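You operate a simulated robot arm through the tools that you are given. There is no shell and no other tool. Be economical: measure what you need, move in short steps, check, and stop when the job is done.

Carry out the task below with a simulated robot arm. There is one attempt and no reset: what you move stays moved.

TASK
Fetch the black tube and stand it on top of the carton on the top of the pale bench. Then stack the 60 filter from the top of the pale bench on top of the 100 filter.

It is judged by the outcome, as a careful person would: the job done as asked, and still so three seconds after it is handed in. It fails if anything else is knocked over, pushed out of place, dropped, spilled or broken.

THE ROBOT
A 7-joint arm with a two-finger parallel gripper, fixed in place. Base frame: the origin is at the foot of the arm, x ahead of it, y to its left, z up; the work surface is at about z = 0. Lengths are in m, angles in rad, forces in N, time in s.
With the tool pointing down near the work surface it reaches from about 0.22 to 0.58 m from the base axis. Its first joint turns from -1.152 to 1.152 rad. Payload 2.5 kg.
Tool frame: the origin (TCP) lies between the finger pads and is the grasp point; the fingertips stand 0.023 m ahead of it; z points along the fingers, y is the line along which they close. The gripper opens to 0.094 m. The fingers are 0.038 m wide and 0.01 m thick; the gripper's body (0.054 by 0.096 m) begins 0.039 m behind the TCP.
Orientation is that of the tool frame in the base frame, as [roll, pitch, yaw] about the fixed x, y, z axes, in that order (R = Rz(yaw) Ry(pitch) Rx(roll)). With the fingers straight down and closing along the base's y, the tool's x points along the base's -x, its y along +y and its z along -z.

THE INTERFACE
- The arm moves only by the tool play_rows. Its argument "commands" is a list of rows, each an object (a shift or turn left out is 0, a gripper value left out holds the last) with "rotation": the turn, a rotation vector about the base's x, y, z in rad, a list of three; "xyz": the shift along the base's x, y, z in mm, a list of three; "gripper": the gripper command, from -1 (fully open) to 1 (shut), values between in proportion. In form: [{"rotation": [rx, ry, rz], "xyz": [dx, dy, dz], "gripper": gripper}, ...]. A call has 1 to 10 rows; each row shifts and turns the commanded pose from where the row before left it. A row lasts 0.2 s, in which the tool goes at most 0.05 m and 0.15 rad; a call with a longer step from one row to the next is refused whole, and so is a gripper value outside its range. A pose out of reach is approached as far as the arm can. The call stops where the force on the tool passes 40 N (or 10 N more than at its start, if that is more) or the arm is blocked; 0.2 s more then pass. The fingers move at their own pace (about 0.108 m/s each) and stop on an object; they squeeze with about 30 N. The grip force told is the motor's: it shows also when the fingers shut on nothing. Time passes only in rows, and 0.2 s behind the last, so rows that do not move let the fingers close. It gives the time, the measured TCP pose, the force on the tool (base axes), the opening and the grip force at its end, in the units of the frame above (readings bear some noise).
- Cameras (640 x 400 px; columns grow to the right, rows downward): "scene" is fixed at [0.1058, -0.4043, 0.5434]; the picture's right is [0.85, -0.53, 0.00], its down [-0.29, -0.46, -0.84] and it looks along [0.45, 0.71, -0.54] (base axes); focal length 335 px, centre (320, 200). "wrist" rides on the gripper at [-0.039, 0, -0.044] in the tool frame; the picture's right is [0.00, -1.00, 0.00], its down [0.97, 0.00, -0.24] and it looks along [0.24, 0.00, 0.97] (tool axes); focal length 218 px, centre (320, 200).
- grab_frame(camera): a new picture of that camera. No time passes.
- probe_pixels(camera, pixels): there is no depth. For up to 12 entries [column, row, z] of the newest picture of that camera ("zoom" is the newest enlarged one), the place [x, y] in the base frame at which the ray of that pixel passes the height z, good to about 0.002 m, but the place of the scene camera against the robot may be out by one fixed shift of up to 0.018 m in any direction. No time passes.
- close_up(camera, box): a new picture of the part [left, top, right, bottom] of that camera's present view, enlarged. No time passes.
- sign_off(): hands the job in; it is judged then, once.

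Work in short steps. Measure before you move; look again where a grasp or a placing could have gone wrong, and mend it. You have 80 turns and 38 pictures in all, the two below and enlarged ones among them. Open the gripper and draw the arm clear of the work before you hand the job in, unless the task says otherwise; then end with one line.

The tools are called as name(argument=value, ...) on one line, values as JSON. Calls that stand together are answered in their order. play_rows: Moves the arm, as the interface text tells. Its arguments: {"type":"object","properties":{"commands":{"type":"array","items":{"type":"object","properties":{"rotation":{"type":"array","items":{"type":"number"}},"xyz":{"type":"array","items":{"type":"number"}},"gripper":{"type":"number"}}}}},"required":["commands"]} The other tools are called the same way: grab_frame (camera) takes a picture; probe_pixels (camera, pixels) gives the place at which the rays of pixels pass given heights; close_up (camera, box) takes an enlarged picture of a part of a camera's view; sign_off () hands the job in.

At the start:

```text
clock: 0.0
tool_pos: [0.3347, -0.0645, 0.357]
tcp_rot: [3.141, 0.001, -3.139]
force: [0.1, 0.0, 0.0]
grip_width: 0.0939
gripper_force: 0.1
```

scene: 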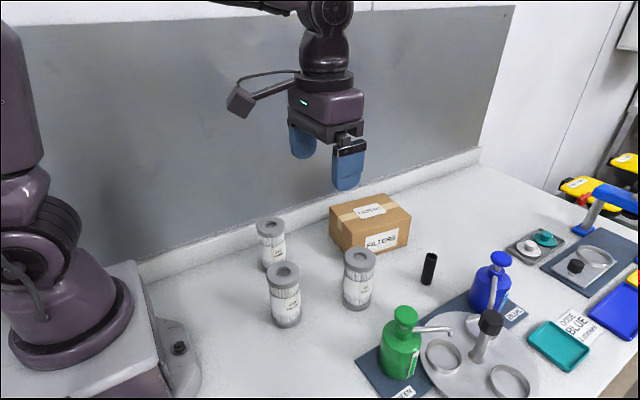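
wrist: 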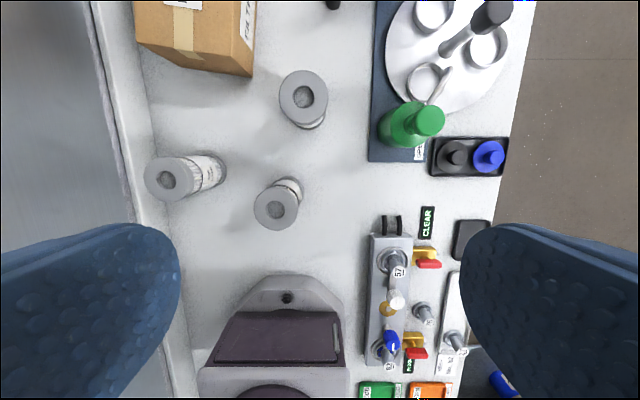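

The scene shows three filters near (270,243), (284,293) and (358,278), the carton at (370,222) and the black tube at (429,268). I'll zoom in to read the labels.

close_up(camera="scene", box=[230, 180, 450, 340])

close_up(camera="wrist", box=[130, 0, 370, 240])

```text
2.50 times, centred on (340, 260) of scene
```

zoom: 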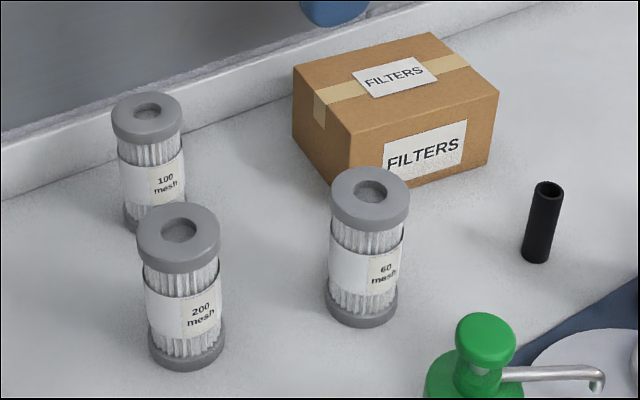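

```text
1.67 times, centred on (250, 120) of wrist
```

zoom: 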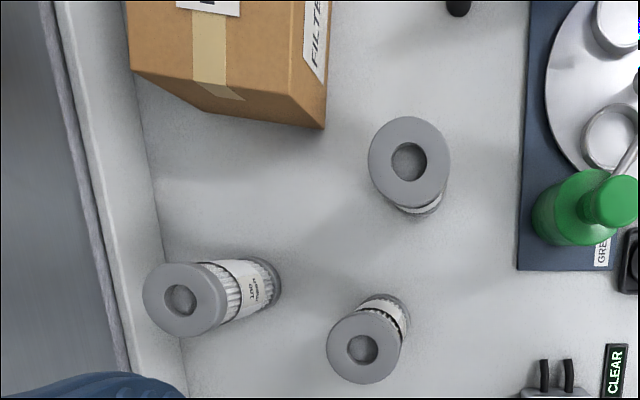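

Reading the labels: the 60 is the right-hand filter, the 100 is by the wall, and the 200 is in front. Next I'll probe the same points from both cameras to get heights and the scene offset.

probe_pixels(camera="wrist", pixels=[[303.4, 97.8, 0], [303.4, 97.8, 0.1], [166.6, 180, 0], [166.6, 180, 0.1], [275, 209, 0.1], [275, 209, 0], [253, 76, 0], [253, 76, 0.08], [314, 126, 0.0], [224, 172, 0.0], [333, 3, 0.0], [333, 3, 0.06]])

probe_pixels(camera="scene", pixels=[[360, 256, 0], [360, 256, 0.1], [357, 303, 0], [270.8, 224.8, 0.1], [270.8, 224.8, 0], [283, 273, 0], [283, 273, 0.1], [431, 256, 0], [431, 256, 0.06], [426.8, 282.8, 0], [348, 254, 0], [403, 246, 0]])

```text
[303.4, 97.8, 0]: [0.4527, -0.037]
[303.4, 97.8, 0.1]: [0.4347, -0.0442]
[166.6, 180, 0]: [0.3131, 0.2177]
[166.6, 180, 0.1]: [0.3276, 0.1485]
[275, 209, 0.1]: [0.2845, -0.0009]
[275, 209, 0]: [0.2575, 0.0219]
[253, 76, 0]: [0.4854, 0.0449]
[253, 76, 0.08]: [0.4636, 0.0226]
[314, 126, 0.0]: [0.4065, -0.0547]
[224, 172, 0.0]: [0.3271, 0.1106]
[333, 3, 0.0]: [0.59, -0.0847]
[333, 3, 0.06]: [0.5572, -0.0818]
```

```text
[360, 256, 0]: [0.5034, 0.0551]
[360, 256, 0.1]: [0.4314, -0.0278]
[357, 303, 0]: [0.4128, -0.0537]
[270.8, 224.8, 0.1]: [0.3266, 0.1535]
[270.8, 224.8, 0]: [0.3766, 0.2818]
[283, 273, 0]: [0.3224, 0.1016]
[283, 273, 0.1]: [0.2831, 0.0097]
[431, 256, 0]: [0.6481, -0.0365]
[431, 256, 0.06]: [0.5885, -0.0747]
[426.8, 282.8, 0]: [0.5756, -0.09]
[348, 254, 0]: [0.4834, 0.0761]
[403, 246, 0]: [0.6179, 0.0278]
```

The offsets are rough, so I'll move above the tube and carton area for a better wrist view.

play_rows(commands=[{"xyz": [37, 0, 0], "gripper": -1}, {"xyz": [37, 0, 0]}, {"xyz": [37, 0, 0]}, {"xyz": [37, 0, 0]}, {"xyz": [37, 10, 0]}, {"xyz": [0, 20, 0]}, {}])

grab_frame(camera="wrist")

```text
clock: 1.6
tool_pos: [0.5224, -0.0357, 0.3545]
tcp_rot: [3.141, 0.001, -3.139]
force: [-0.3, 1.0, 0.9]
grip_width: 0.0941
gripper_force: 0.2
```

```text
33 pictures are left
```

wrist: 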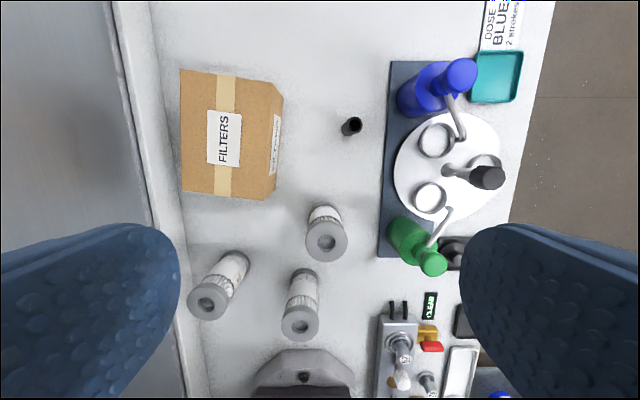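

close_up(camera="wrist", box=[170, 50, 410, 200])

probe_pixels(camera="wrist", pixels=[[348, 132, 0], [355, 125, 0.07], [355, 125, 0.08], [181, 70, 0.08], [184, 191, 0.08], [271, 199, 0.08], [270, 80, 0.08], [282, 96, 0], [278, 190, 0], [326, 243, 0.12], [208, 301, 0.12], [299, 322, 0.12]])

```text
2.67 times, centred on (290, 125) of wrist
```

zoom: 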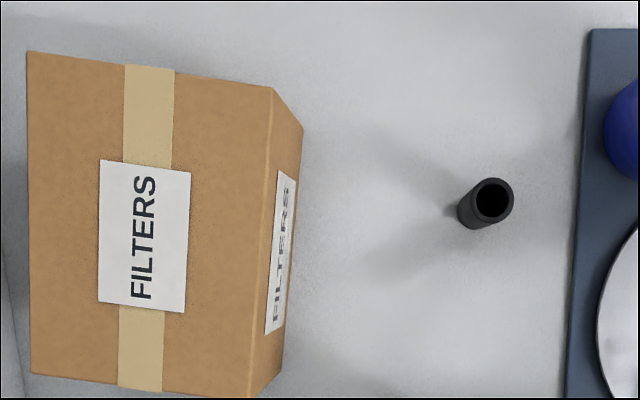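

```text
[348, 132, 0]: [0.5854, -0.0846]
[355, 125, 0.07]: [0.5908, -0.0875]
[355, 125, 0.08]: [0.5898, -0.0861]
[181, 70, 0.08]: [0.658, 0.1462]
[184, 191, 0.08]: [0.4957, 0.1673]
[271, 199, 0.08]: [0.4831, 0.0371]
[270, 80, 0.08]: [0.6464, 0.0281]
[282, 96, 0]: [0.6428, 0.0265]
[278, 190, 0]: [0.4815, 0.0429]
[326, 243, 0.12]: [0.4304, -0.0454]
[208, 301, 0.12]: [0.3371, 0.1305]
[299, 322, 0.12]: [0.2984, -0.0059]
```

The tube base is near (0.587, -0.086), about 0.072 tall and 0.028 wide. The carton top is about z 0.08, covering x 0.483–0.65 and y 0.03–0.165. I'll move above the tube with the gripper partly open, then check clearances to the blue bottle and my reach.

play_rows(commands=[{"xyz": [32, -25, 0], "gripper": -0.35}, {"xyz": [32, -25, 0]}, {"xyz": [0, 0, -40]}, {"xyz": [0, 0, -40]}, {"xyz": [0, 0, -40]}, {"xyz": [0, 0, -40]}, {}])

grab_frame(camera="wrist")

grab_frame(camera="scene")

```text
clock: 3.2
tool_pos: [0.5609, -0.0803, 0.1869]
tcp_rot: [-3.14, 0.001, -3.141]
force: [-0.3, -1.2, 0.6]
grip_width: 0.0635
gripper_force: 0.0
out of reach, approached as far as the arm can: row 2
```

```text
31 pictures are left
```

wrist: 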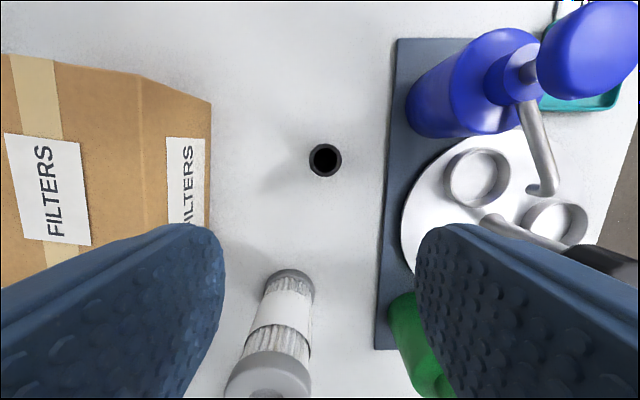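

```text
30 pictures are left
```

scene: 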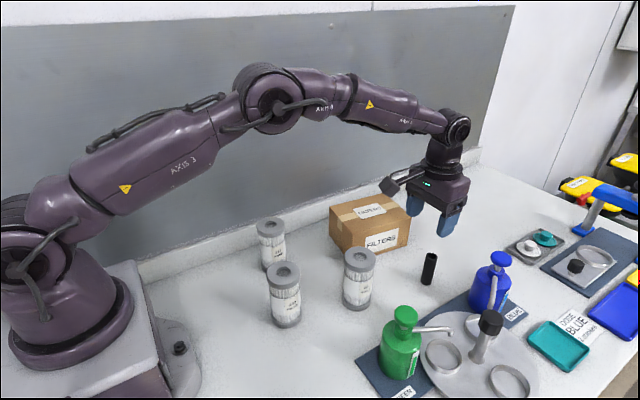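

The tube top now shows at (325,160). I'll probe it and the blue bottle edge.

probe_pixels(camera="wrist", pixels=[[325, 160, 0.072], [325, 160, 0.0], [309, 160, 0.072], [342, 160, 0.072], [406, 110, 0.03], [410, 100, 0.08], [211, 103, 0.08], [206, 225, 0.08], [289, 275, 0.0]])

play_rows(commands=[{"xyz": [0, 0, -30]}, {"xyz": [12, -3, -10]}, {"xyz": [12, -3, 0]}, {}])

```text
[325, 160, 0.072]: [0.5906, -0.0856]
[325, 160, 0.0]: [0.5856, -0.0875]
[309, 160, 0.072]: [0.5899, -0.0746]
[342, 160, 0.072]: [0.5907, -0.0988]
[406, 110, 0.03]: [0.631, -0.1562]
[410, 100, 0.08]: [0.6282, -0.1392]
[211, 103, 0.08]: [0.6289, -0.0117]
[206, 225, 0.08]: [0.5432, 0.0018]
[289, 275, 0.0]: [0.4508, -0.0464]
```

```text
clock: 4.2
tool_pos: [0.5852, -0.0863, 0.1491]
tcp_rot: [-3.141, 0.001, 3.141]
force: [-0.5, 0.2, 0.6]
grip_width: 0.0636
gripper_force: 0.0
```

The arm reached (0.585, -0.086), and the tube is at about (0.590, -0.086). I'll shift a touch and descend to z≈0.047.

play_rows(commands=[{"xyz": [4, 0, -20]}, {"xyz": [0, 0, -30]}, {"xyz": [0, 0, -30]}, {"xyz": [0, 0, -22]}, {}])

grab_frame(camera="wrist")

```text
clock: 5.4
tool_pos: [0.586, -0.0873, 0.0464]
tcp_rot: [3.141, 0.001, 3.141]
force: [0.5, -0.2, 0.7]
grip_width: 0.0638
gripper_force: 0.2
```

```text
29 pictures are left
```

wrist: 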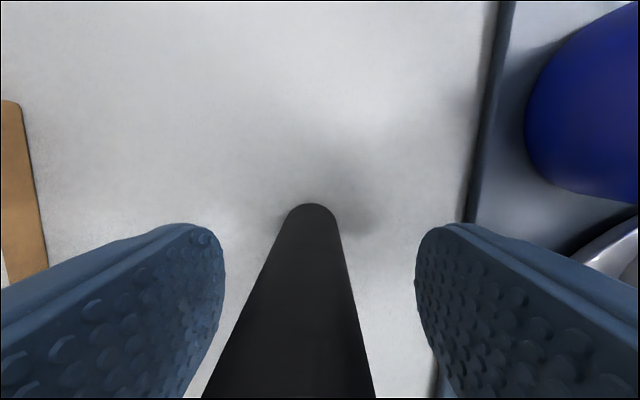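

The tube sits between the fingers, slightly left of centre, so I'll close the gripper.

play_rows(commands=[{"gripper": 0.2}, {"gripper": 1}, {"gripper": 1}, {}])

```text
clock: 6.4
tool_pos: [0.5859, -0.0885, 0.0455]
tcp_rot: [3.14, -0.001, 3.14]
force: [1.1, 1.6, 0.9]
grip_width: 0.0221
gripper_force: 30.2
```

The tube is gripped at 22 mm. I'll lift it and carry it toward the carton.

play_rows(commands=[{"xyz": [0, 0, 25]}, {"xyz": [0, 0, 35]}, {"xyz": [-10, 0, 40]}, {"xyz": [-15, 10, 35]}, {"xyz": [-15, 35, 0]}, {"xyz": [-15, 38, 0]}, {"xyz": [0, 38, 0]}, {"xyz": [0, 38, 0]}, {}])

grab_frame(camera="wrist")

grab_frame(camera="scene")

```text
clock: 8.4
tool_pos: [0.5308, 0.0709, 0.1829]
tcp_rot: [3.142, 0.0, -3.141]
force: [0.1, 0.6, -0.5]
grip_width: 0.022
gripper_force: 30.2
```

```text
28 pictures are left
```

wrist: 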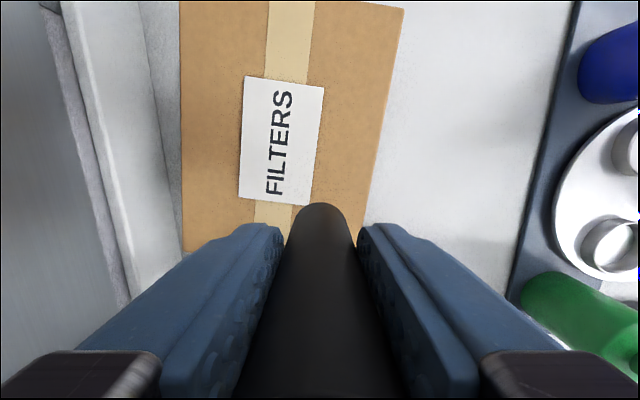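

```text
27 pictures are left
```

scene: 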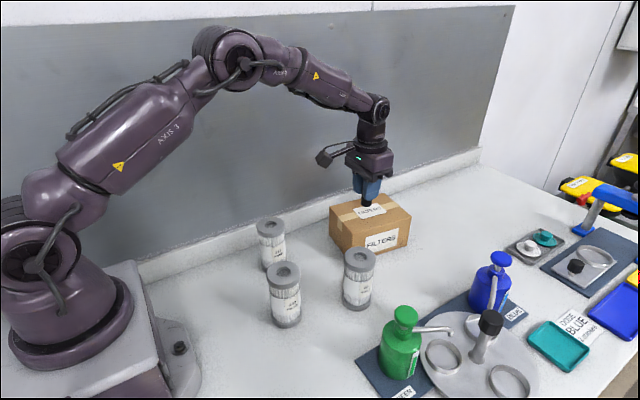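

probe_pixels(camera="wrist", pixels=[[282, 205, 0.08], [240, 195, 0.08], [310, 205, 0.08], [184, 245, 0.08], [367, 215, 0.08], [404, 10, 0.08], [180, 10, 0.08]])

close_up(camera="scene", box=[310, 150, 430, 260])

```text
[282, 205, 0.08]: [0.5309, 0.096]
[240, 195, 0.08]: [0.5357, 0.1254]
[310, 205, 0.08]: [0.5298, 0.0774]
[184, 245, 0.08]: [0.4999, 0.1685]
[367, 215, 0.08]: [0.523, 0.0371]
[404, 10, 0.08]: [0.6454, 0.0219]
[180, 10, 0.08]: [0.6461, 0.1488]
```

```text
3.64 times, centred on (370, 205) of scene
```

zoom: 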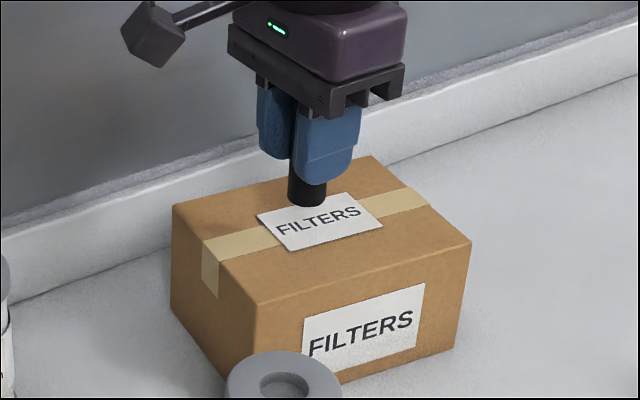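

I'll set it at (0.515, 0.064), on bare cardboard clear of the label and tape. First I'll descend to just above the top.

play_rows(commands=[{"xyz": [-15, -7, 0]}, {"xyz": [0, 0, -25]}, {"xyz": [0, 0, -20]}, {}])

close_up(camera="scene", box=[310, 150, 430, 260])

```text
clock: 9.4
tool_pos: [0.5163, 0.0655, 0.136]
tcp_rot: [3.141, 0.001, 3.141]
force: [-10.6, -1.6, 15.4]
grip_width: 0.0219
gripper_force: 29.8
```

```text
3.64 times, centred on (370, 205) of scene
```

zoom: 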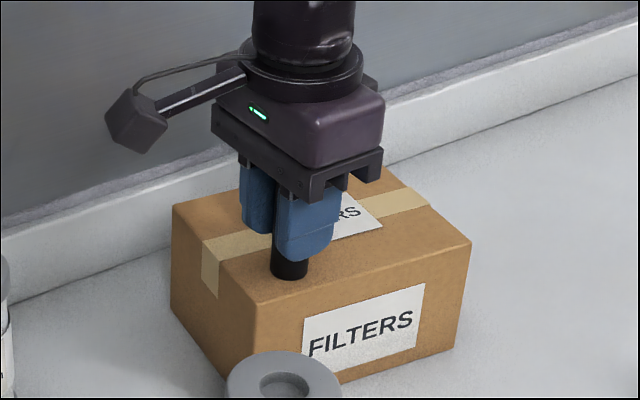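

Contact came early, with 15 N up and −10 N in x, so the carton top is near z 0.09. I'll relieve the load before releasing.

play_rows(commands=[{"xyz": [0, 0, 2]}, {}])

```text
clock: 10.0
tool_pos: [0.5164, 0.065, 0.1374]
tcp_rot: [-3.14, 0.001, 3.141]
force: [0.3, -0.4, -0.4]
grip_width: 0.022
gripper_force: 29.7
```

play_rows(commands=[{"xyz": [0, 0, -1]}, {}])

```text
clock: 10.6
tool_pos: [0.517, 0.0667, 0.1376]
tcp_rot: [3.141, 0.0, -3.142]
force: [0.3, -0.7, 0.8]
grip_width: 0.0221
gripper_force: 30.2
```

The load is near zero and the tube is within about 1 mm of the surface. I'll open gently and check.

play_rows(commands=[{"xyz": [0, 0, -0.7], "gripper": 1}, {"gripper": 0.45}, {"gripper": 0.3}, {"gripper": 0}, {}])

close_up(camera="scene", box=[310, 150, 430, 260])

```text
clock: 11.8
tool_pos: [0.5171, 0.0656, 0.1366]
tcp_rot: [-3.14, 0.0, 3.14]
force: [-0.1, -0.5, 0.2]
grip_width: 0.0473
gripper_force: 0.1
```

```text
3.64 times, centred on (370, 205) of scene
```

zoom: 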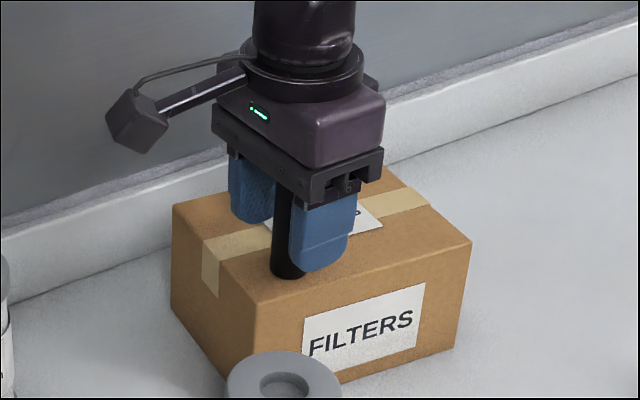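

The tube is standing. I'll retract straight up and move over to view the filters.

play_rows(commands=[{"xyz": [0, 0, 30]}, {"xyz": [0, 0, 40]}, {"xyz": [0, 0, 40]}, {"xyz": [0, 0, 40]}, {"xyz": [-30, -35, 0], "gripper": -1}, {"xyz": [-30, -35, 0]}, {"xyz": [-30, -35, 0]}, {}])

grab_frame(camera="wrist")

grab_frame(camera="scene")

```text
clock: 13.6
tool_pos: [0.429, -0.0392, 0.2876]
tcp_rot: [3.14, 0.0, 3.141]
force: [-0.1, -0.7, 0.5]
grip_width: 0.094
gripper_force: 0.0
```

```text
23 pictures are left
```

wrist: 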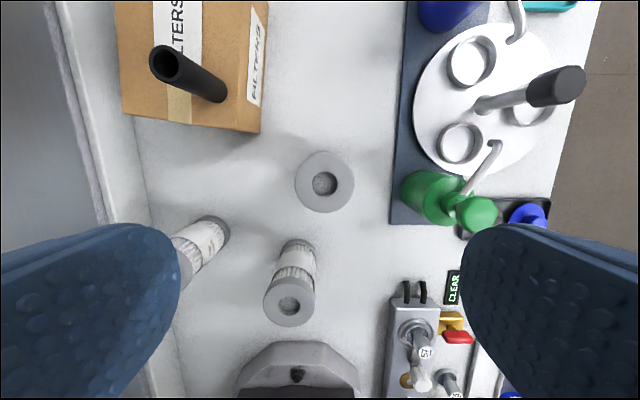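

```text
22 pictures are left
```

scene: 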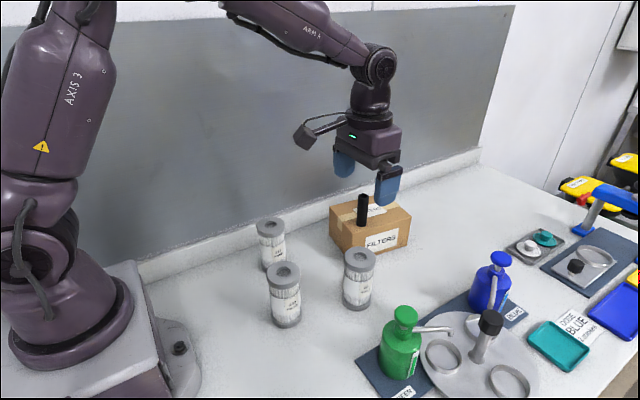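

The tube stands on the carton. The 60 top is centred at (324,183), and I'll probe it and the neighbouring filters.

probe_pixels(camera="wrist", pixels=[[324.5, 182.5, 0.1], [324.5, 182.5, 0.12], [295, 182, 0.11], [354, 182, 0.11], [324, 153, 0.11], [324, 213, 0.11], [290, 305, 0.11], [212, 228, 0.0], [206, 127, 0.09], [262, 133, 0.0], [400, 195, 0.1]])

close_up(camera="wrist", box=[240, 130, 400, 230])

```text
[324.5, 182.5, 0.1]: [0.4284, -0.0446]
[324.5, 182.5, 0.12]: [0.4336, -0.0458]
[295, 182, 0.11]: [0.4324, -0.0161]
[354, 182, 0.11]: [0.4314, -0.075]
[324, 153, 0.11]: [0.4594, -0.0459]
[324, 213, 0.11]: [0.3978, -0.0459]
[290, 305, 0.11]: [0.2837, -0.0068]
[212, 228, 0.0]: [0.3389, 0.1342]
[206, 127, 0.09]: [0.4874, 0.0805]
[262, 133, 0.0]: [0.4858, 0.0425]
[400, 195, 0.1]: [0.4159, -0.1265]
```

```text
4.00 times, centred on (320, 180) of wrist
```

zoom: 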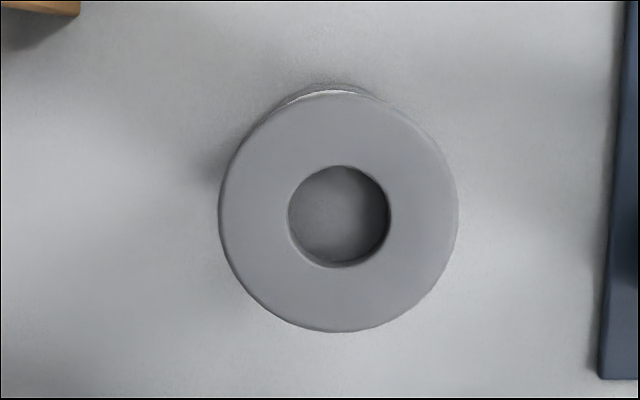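

The 60's centre is (0.431, -0.0455), diameter 0.059, height about 0.114. Before going near the 100 filter I'll check where the ledge and wall are.

probe_pixels(camera="wrist", pixels=[[137, 130, 0.0], [108, 130, 0.03], [108, 130, 0.05], [83, 130, 0.03], [83, 130, 0.05], [60, 40, 0.05]])

probe_pixels(camera="scene", pixels=[[230, 246, 0], [230, 230, 0.03], [230, 230, 0.05], [230, 220, 0.03], [230, 220, 0.05]])

```text
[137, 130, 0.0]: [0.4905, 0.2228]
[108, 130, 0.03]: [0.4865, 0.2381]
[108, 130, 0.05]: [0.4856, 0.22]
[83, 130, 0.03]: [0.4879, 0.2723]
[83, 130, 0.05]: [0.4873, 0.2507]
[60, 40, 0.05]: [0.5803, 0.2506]
```

```text
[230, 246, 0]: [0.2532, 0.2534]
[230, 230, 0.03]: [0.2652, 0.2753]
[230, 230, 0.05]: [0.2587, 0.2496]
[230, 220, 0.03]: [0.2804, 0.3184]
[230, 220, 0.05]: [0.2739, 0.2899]
```

The ledge front is at y≈0.22 and the wall is beyond 0.25, so there's enough clearance. I'll view the 100 filter from above.

play_rows(commands=[{"xyz": [-25, 35, 0]}, {"xyz": [-25, 35, 0]}, {"xyz": [-25, 35, 0]}, {"xyz": [-25, 35, 0]}, {"xyz": [0, 35, 0]}, {}])

grab_frame(camera="wrist")

close_up(camera="wrist", box=[240, 130, 400, 230])

```text
clock: 15.0
tool_pos: [0.329, 0.1382, 0.287]
tcp_rot: [3.141, -0.001, 3.141]
force: [0.5, 0.2, -0.6]
grip_width: 0.094
gripper_force: 0.0
```

```text
20 pictures are left
```

wrist: 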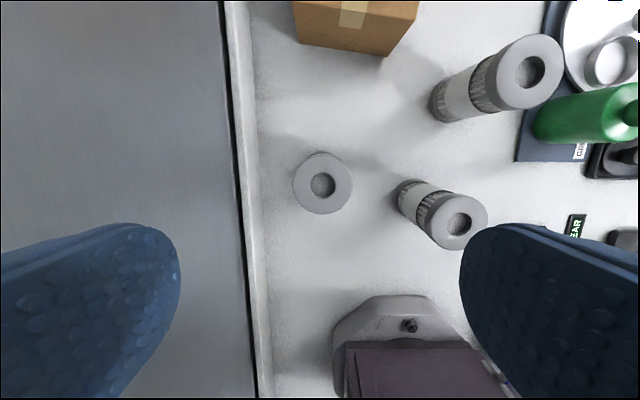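

```text
4.00 times, centred on (320, 180) of wrist
```

zoom: 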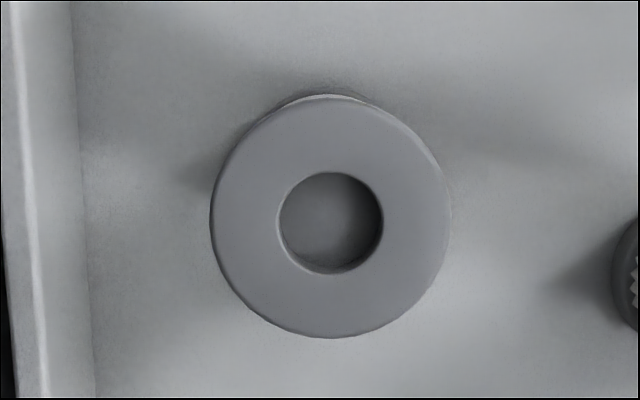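

The rim centre of the 100 is at (322.5,184.2) and the 60 was at (324.7,183). I'll probe at a few heights, including the 60's top (529,71) for triangulation.

probe_pixels(camera="wrist", pixels=[[322.5, 184.2, 0.1], [322.5, 184.2, 0.11], [322.5, 184.2, 0.12], [529, 71, 0.1], [529, 71, 0.11], [529, 71, 0.12], [458, 224, 0.11], [458, 224, 0.12]])

```text
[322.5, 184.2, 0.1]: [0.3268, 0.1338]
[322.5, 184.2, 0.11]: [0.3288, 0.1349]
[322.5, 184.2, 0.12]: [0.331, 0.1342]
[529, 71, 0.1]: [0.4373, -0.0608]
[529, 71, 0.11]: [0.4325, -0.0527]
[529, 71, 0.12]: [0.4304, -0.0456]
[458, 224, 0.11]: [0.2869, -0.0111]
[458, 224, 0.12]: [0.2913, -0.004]
```

All three filters triangulate to a height of about 0.118: the 60 at (0.433, -0.0455) and the 100 at (0.3305, 0.1345). I'll go above the 60 with the gripper at ~76 mm, lowering to just above its top, and check.

play_rows(commands=[{"xyz": [21, -37, 0], "gripper": -0.62}, {"xyz": [21, -37, 0]}, {"xyz": [21, -37, 0]}, {"xyz": [21, -37, 0]}, {"xyz": [20, -36, 0]}, {"xyz": [0, 0, -40]}, {"xyz": [0, 0, -40]}, {"xyz": [0, 0, -40]}, {}])

grab_frame(camera="wrist")

close_up(camera="scene", box=[300, 180, 460, 340])

```text
clock: 17.0
tool_pos: [0.432, -0.0451, 0.1623]
tcp_rot: [-3.141, 0.0, 3.141]
force: [-0.6, 0.6, -0.5]
grip_width: 0.0761
gripper_force: 0.0
```

```text
18 pictures are left
```

wrist: 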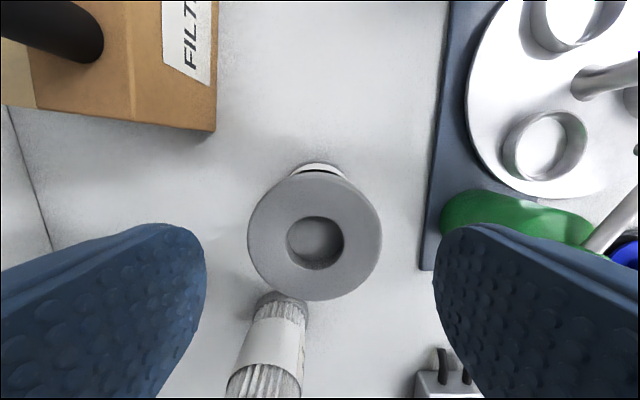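

```text
2.50 times, centred on (380, 260) of scene
```

zoom: 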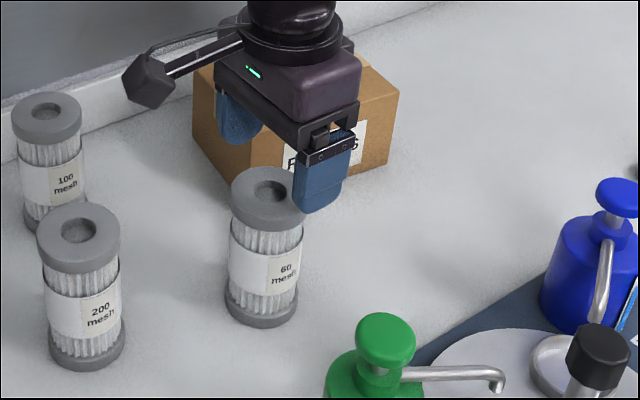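

probe_pixels(camera="wrist", pixels=[[314.5, 235, 0.118], [248, 236, 0.118], [382, 236, 0.118], [442, 215, 0.08]])

```text
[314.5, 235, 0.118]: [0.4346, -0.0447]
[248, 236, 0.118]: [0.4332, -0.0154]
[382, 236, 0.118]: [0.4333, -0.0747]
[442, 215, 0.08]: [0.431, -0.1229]
```

The filter centre is (0.434, -0.045) and the tool is aligned to within about 2 mm. I'll descend to z≈0.093 and stop before closing.

play_rows(commands=[{"xyz": [2, 0, -25]}, {"xyz": [0, 0, -25]}, {"xyz": [0, 0, -19]}, {}])

close_up(camera="scene", box=[300, 180, 460, 340])

```text
clock: 18.0
tool_pos: [0.4351, -0.0474, 0.0974]
tcp_rot: [-3.141, -0.001, -3.14]
force: [1.0, 0.2, -0.4]
grip_width: 0.0762
gripper_force: 0.0
```

```text
2.50 times, centred on (380, 260) of scene
```

zoom: 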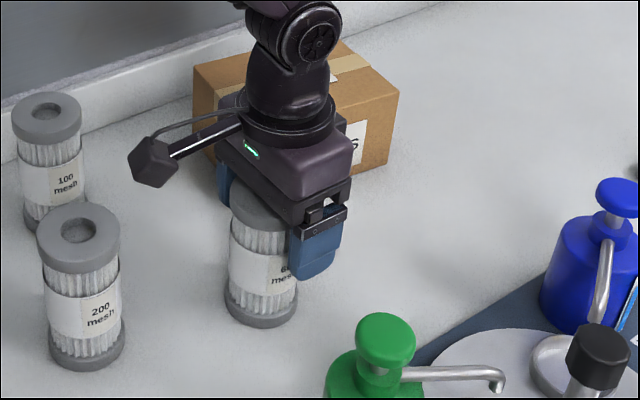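

play_rows(commands=[{"xyz": [0, 2, -2]}, {"gripper": -0.35}, {"gripper": 0}, {"gripper": 1}, {}])

```text
clock: 19.2
tool_pos: [0.4316, -0.0471, 0.0948]
tcp_rot: [3.141, 0.0, -3.141]
force: [0.4, 0.4, 0.0]
grip_width: 0.0587
gripper_force: 29.4
```

The cap is gripped at 58.7 mm. I'll lift straight up, then check how the filter hangs.

play_rows(commands=[{"xyz": [0, 0, 20]}, {"xyz": [0, 0, 35]}, {"xyz": [0, 0, 40]}, {"xyz": [0, 0, 40]}, {"xyz": [0, 0, 35]}, {}])

close_up(camera="scene", box=[240, 140, 460, 300])

grab_frame(camera="wrist")

```text
clock: 20.6
tool_pos: [0.4321, -0.0479, 0.2654]
tcp_rot: [-3.14, 0.0, -3.141]
force: [0.4, 0.6, -1.0]
grip_width: 0.0591
gripper_force: 30.0
```

```text
2.50 times, centred on (350, 220) of scene
```

zoom: 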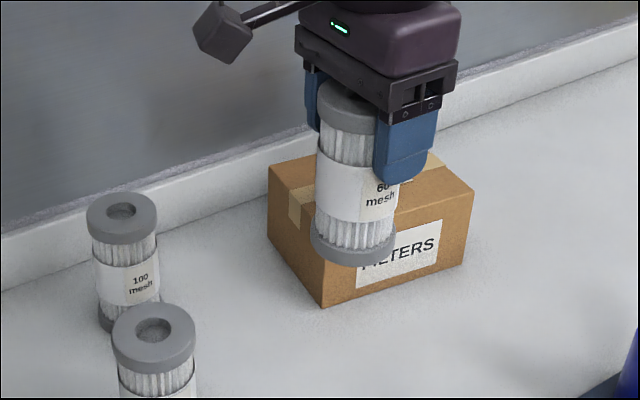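

```text
14 pictures are left
```

wrist: 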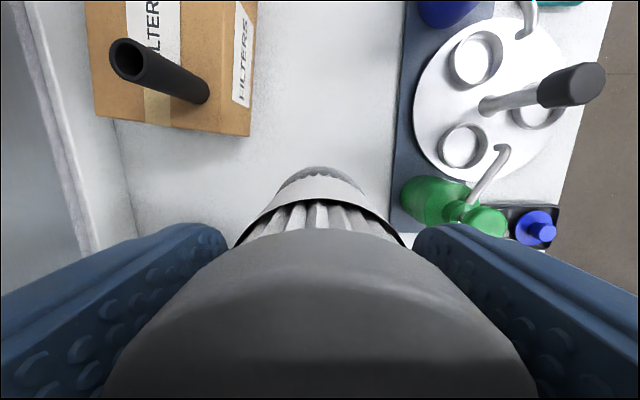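

The filter hangs upright. I'll carry it above the 100 filter, bottom about 5 cm over its top.

play_rows(commands=[{"xyz": [-17, 30, 0]}, {"xyz": [-17, 30, 0]}, {"xyz": [-17, 30, 0]}, {"xyz": [-17, 30, 0]}, {"xyz": [-17, 30, 0]}, {"xyz": [-18, 32, 0]}, {}])

close_up(camera="scene", box=[210, 140, 350, 290])

```text
clock: 22.2
tool_pos: [0.3304, 0.1365, 0.2643]
tcp_rot: [-3.141, -0.001, -3.141]
force: [-0.4, 0.3, -1.8]
grip_width: 0.0589
gripper_force: 30.0
```

```text
2.67 times, centred on (280, 215) of scene
```

zoom: 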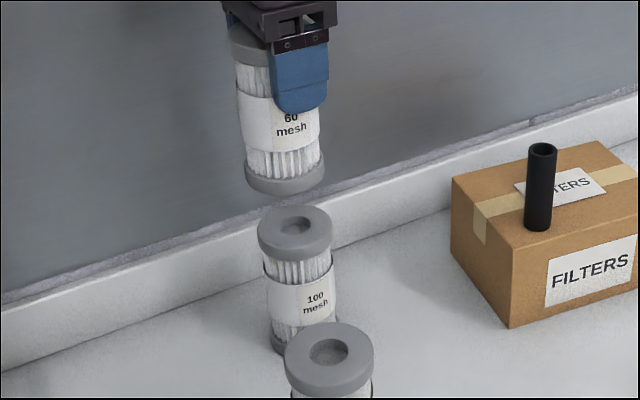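

I'll compare the 60's bottom rim with the 100's top rim through the same camera, using zoom probes.

close_up(camera="scene", box=[245, 185, 325, 245])

```text
6.67 times, centred on (285, 215) of scene
```

zoom: 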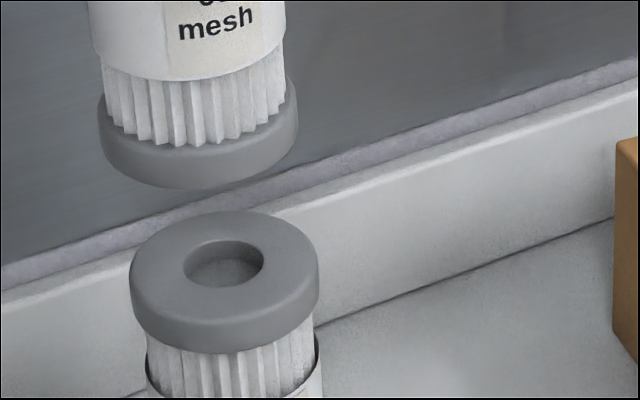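

probe_pixels(camera="zoom", pixels=[[198, 135, 0.1695], [224, 265, 0.118], [98, 100, 0.18], [298, 100, 0.18], [130, 270, 0.112], [319, 270, 0.112], [200, 189, 0.1695]])

```text
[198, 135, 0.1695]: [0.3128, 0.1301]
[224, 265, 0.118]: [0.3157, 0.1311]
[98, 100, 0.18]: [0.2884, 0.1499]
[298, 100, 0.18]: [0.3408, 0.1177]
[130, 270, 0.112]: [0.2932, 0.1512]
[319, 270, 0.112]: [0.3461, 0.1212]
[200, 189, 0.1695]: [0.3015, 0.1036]
```

The 60 appears about 3 mm left of alignment in the picture. I'll correct part of that and lower to ~10 mm above contact for a finer comparison.

play_rows(commands=[{"xyz": [1.5, -1.5, -20]}, {"xyz": [0, 0, -20]}, {}])

close_up(camera="scene", box=[245, 185, 325, 245])

grab_frame(camera="wrist")

```text
clock: 23.0
tool_pos: [0.3319, 0.134, 0.2254]
tcp_rot: [-3.141, 0.0, 3.141]
force: [0.0, -0.5, -1.1]
grip_width: 0.059
gripper_force: 30.4
```

```text
6.67 times, centred on (285, 215) of scene
```

zoom: 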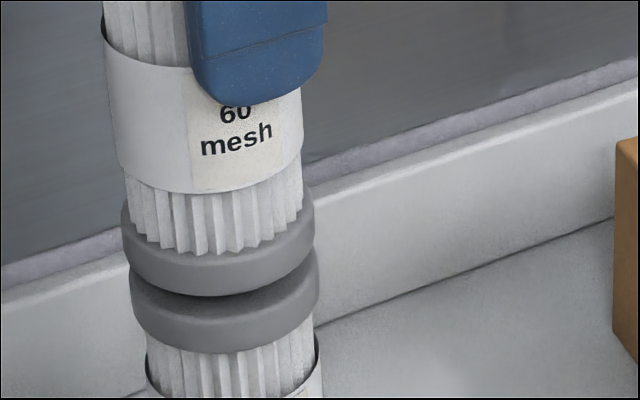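

```text
10 pictures are left
```

wrist: 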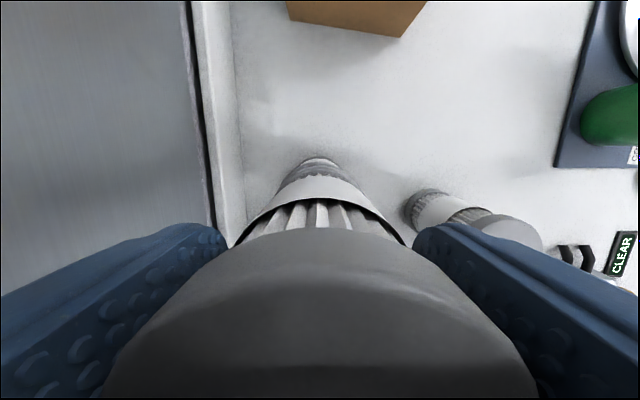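

probe_pixels(camera="zoom", pixels=[[217, 242, 0.1306], [218, 296, 0.1306], [224, 265, 0.118], [224, 320, 0.118], [121, 215, 0.14], [313, 215, 0.14], [130, 270, 0.112], [319, 270, 0.112]])

close_up(camera="wrist", box=[260, 140, 380, 215])

```text
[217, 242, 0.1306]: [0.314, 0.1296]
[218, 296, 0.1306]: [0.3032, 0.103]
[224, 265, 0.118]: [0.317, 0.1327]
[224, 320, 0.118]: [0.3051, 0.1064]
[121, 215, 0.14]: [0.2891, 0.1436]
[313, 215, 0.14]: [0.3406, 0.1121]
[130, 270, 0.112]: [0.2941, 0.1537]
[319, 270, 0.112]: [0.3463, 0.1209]
```

```text
5.33 times, centred on (320, 178) of wrist
```

zoom: 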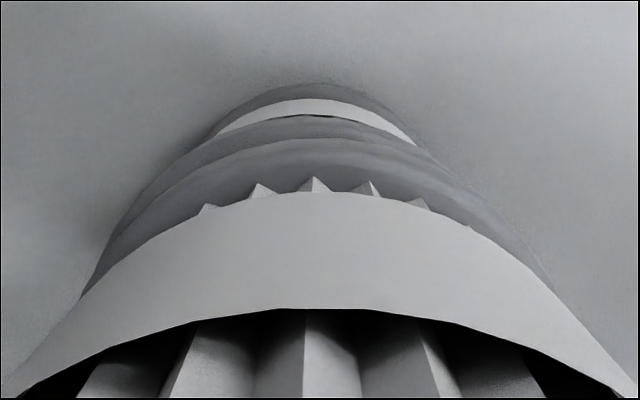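

probe_pixels(camera="zoom", pixels=[[312, 137, 0.1306], [308, 115, 0.096], [308, 115, 0.1], [312, 83, 0.0], [312, 83, 0.005], [312, 137, 0.118]])

```text
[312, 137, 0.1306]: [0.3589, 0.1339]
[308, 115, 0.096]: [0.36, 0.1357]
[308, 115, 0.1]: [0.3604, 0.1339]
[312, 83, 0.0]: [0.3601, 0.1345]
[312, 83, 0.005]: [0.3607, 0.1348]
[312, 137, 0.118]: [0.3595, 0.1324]
```

Wrist and scene together suggest a residual of about (+1, +1) mm. I'll apply that and lower toward contact.

play_rows(commands=[{"xyz": [1, 1, -4]}, {"xyz": [0, 0, -4]}, {"xyz": [0, 0, -2]}, {}])

```text
clock: 24.0
tool_pos: [0.3331, 0.1344, 0.2158]
tcp_rot: [-3.141, -0.001, -3.141]
force: [-0.2, 0.4, -0.2]
grip_width: 0.0588
gripper_force: 29.5
```

play_rows(commands=[{"xyz": [0, 0, -1.5]}, {}])

```text
clock: 24.6
tool_pos: [0.3332, 0.1352, 0.2154]
tcp_rot: [3.141, 0.005, -3.141]
force: [-0.5, 0.7, 18.7]
grip_width: 0.0591
gripper_force: 30.0
```

Contact at TCP z≈0.215 with 18.7 N. I'll relieve slightly and look before release.

play_rows(commands=[{"xyz": [0, 0, 1]}, {}])

close_up(camera="scene", box=[245, 185, 325, 245])

close_up(camera="wrist", box=[260, 140, 380, 215])

```text
clock: 25.2
tool_pos: [0.3321, 0.1347, 0.2145]
tcp_rot: [3.14, 0.001, 3.141]
force: [2.3, 0.6, 8.5]
grip_width: 0.0588
gripper_force: 30.7
```

```text
6.67 times, centred on (285, 215) of scene
```

zoom: 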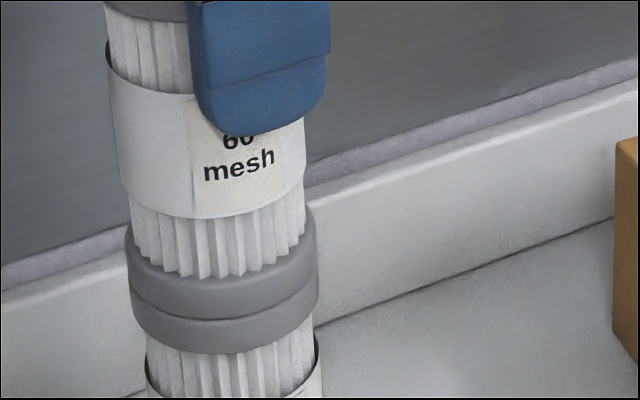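

```text
5.33 times, centred on (320, 178) of wrist
```

zoom: 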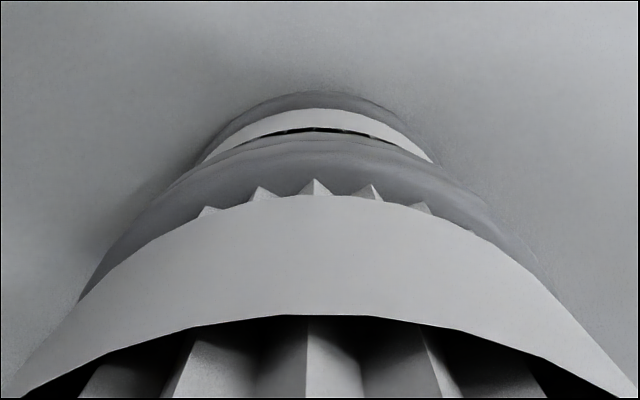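

The caps are flush and aligned, with edges at 127–317 against 130–319 px. I'll release gradually.

play_rows(commands=[{"xyz": [0, 0, 0.4]}, {"gripper": -0.3}, {"gripper": -0.4}, {"gripper": -0.65}, {}])

close_up(camera="scene", box=[210, 140, 350, 290])

```text
clock: 26.4
tool_pos: [0.3338, 0.1356, 0.2147]
tcp_rot: [3.141, -0.002, 3.141]
force: [-0.3, 0.5, 0.4]
grip_width: 0.0775
gripper_force: 0.1
```

```text
2.67 times, centred on (280, 215) of scene
```

zoom: 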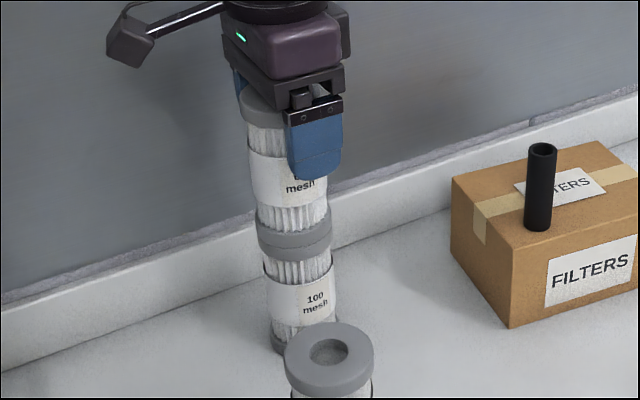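

The stack stands on its own. I'll retract straight up, then move away.

play_rows(commands=[{"xyz": [0, 0, 15]}, {"xyz": [0, 0, 30]}, {"xyz": [0, 0, 40]}, {"xyz": [0, 0, 40]}, {"xyz": [10, -35, 0]}, {"xyz": [10, -40, 0]}, {"xyz": [10, -40, 0]}, {"xyz": [10, -40, 0]}, {}])

grab_frame(camera="scene")

grab_frame(camera="wrist")

```text
clock: 28.4
tool_pos: [0.3738, -0.0228, 0.3395]
tcp_rot: [3.142, 0.0, -3.14]
force: [-0.5, 1.1, 0.4]
grip_width: 0.0776
gripper_force: 0.0
```

```text
5 pictures are left
```

scene: 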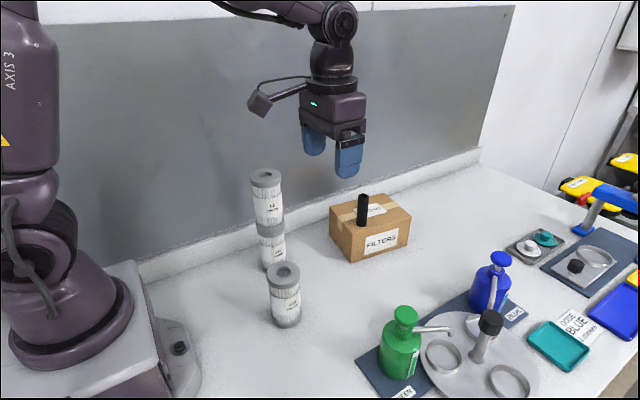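

```text
4 pictures are left
```

wrist: 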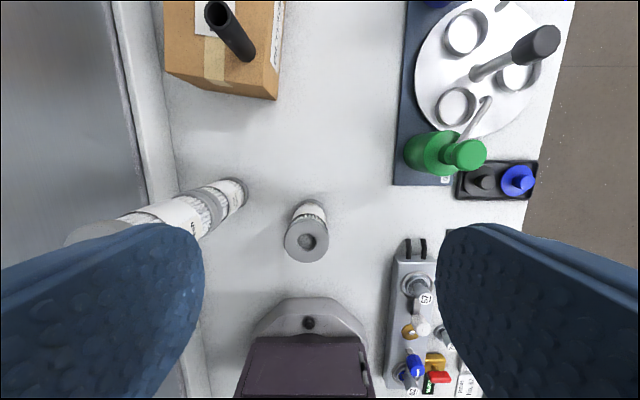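

Both jobs are standing firm and everything else is in place. I'll open the gripper fully and hand in.

play_rows(commands=[{"gripper": -1}, {}])

sign_off()

```text
clock: 29.0
tool_pos: [0.3736, -0.0211, 0.3378]
tcp_rot: [-3.141, 0.001, 3.141]
force: [-0.1, -0.3, 0.4]
grip_width: 0.0943
gripper_force: 0.0
```

```text
The job is handed in.
```

The black tube is standing on top of the carton, the 60 filter is stacked on the 100 filter, and nothing else appeared disturbed in the final pictures.
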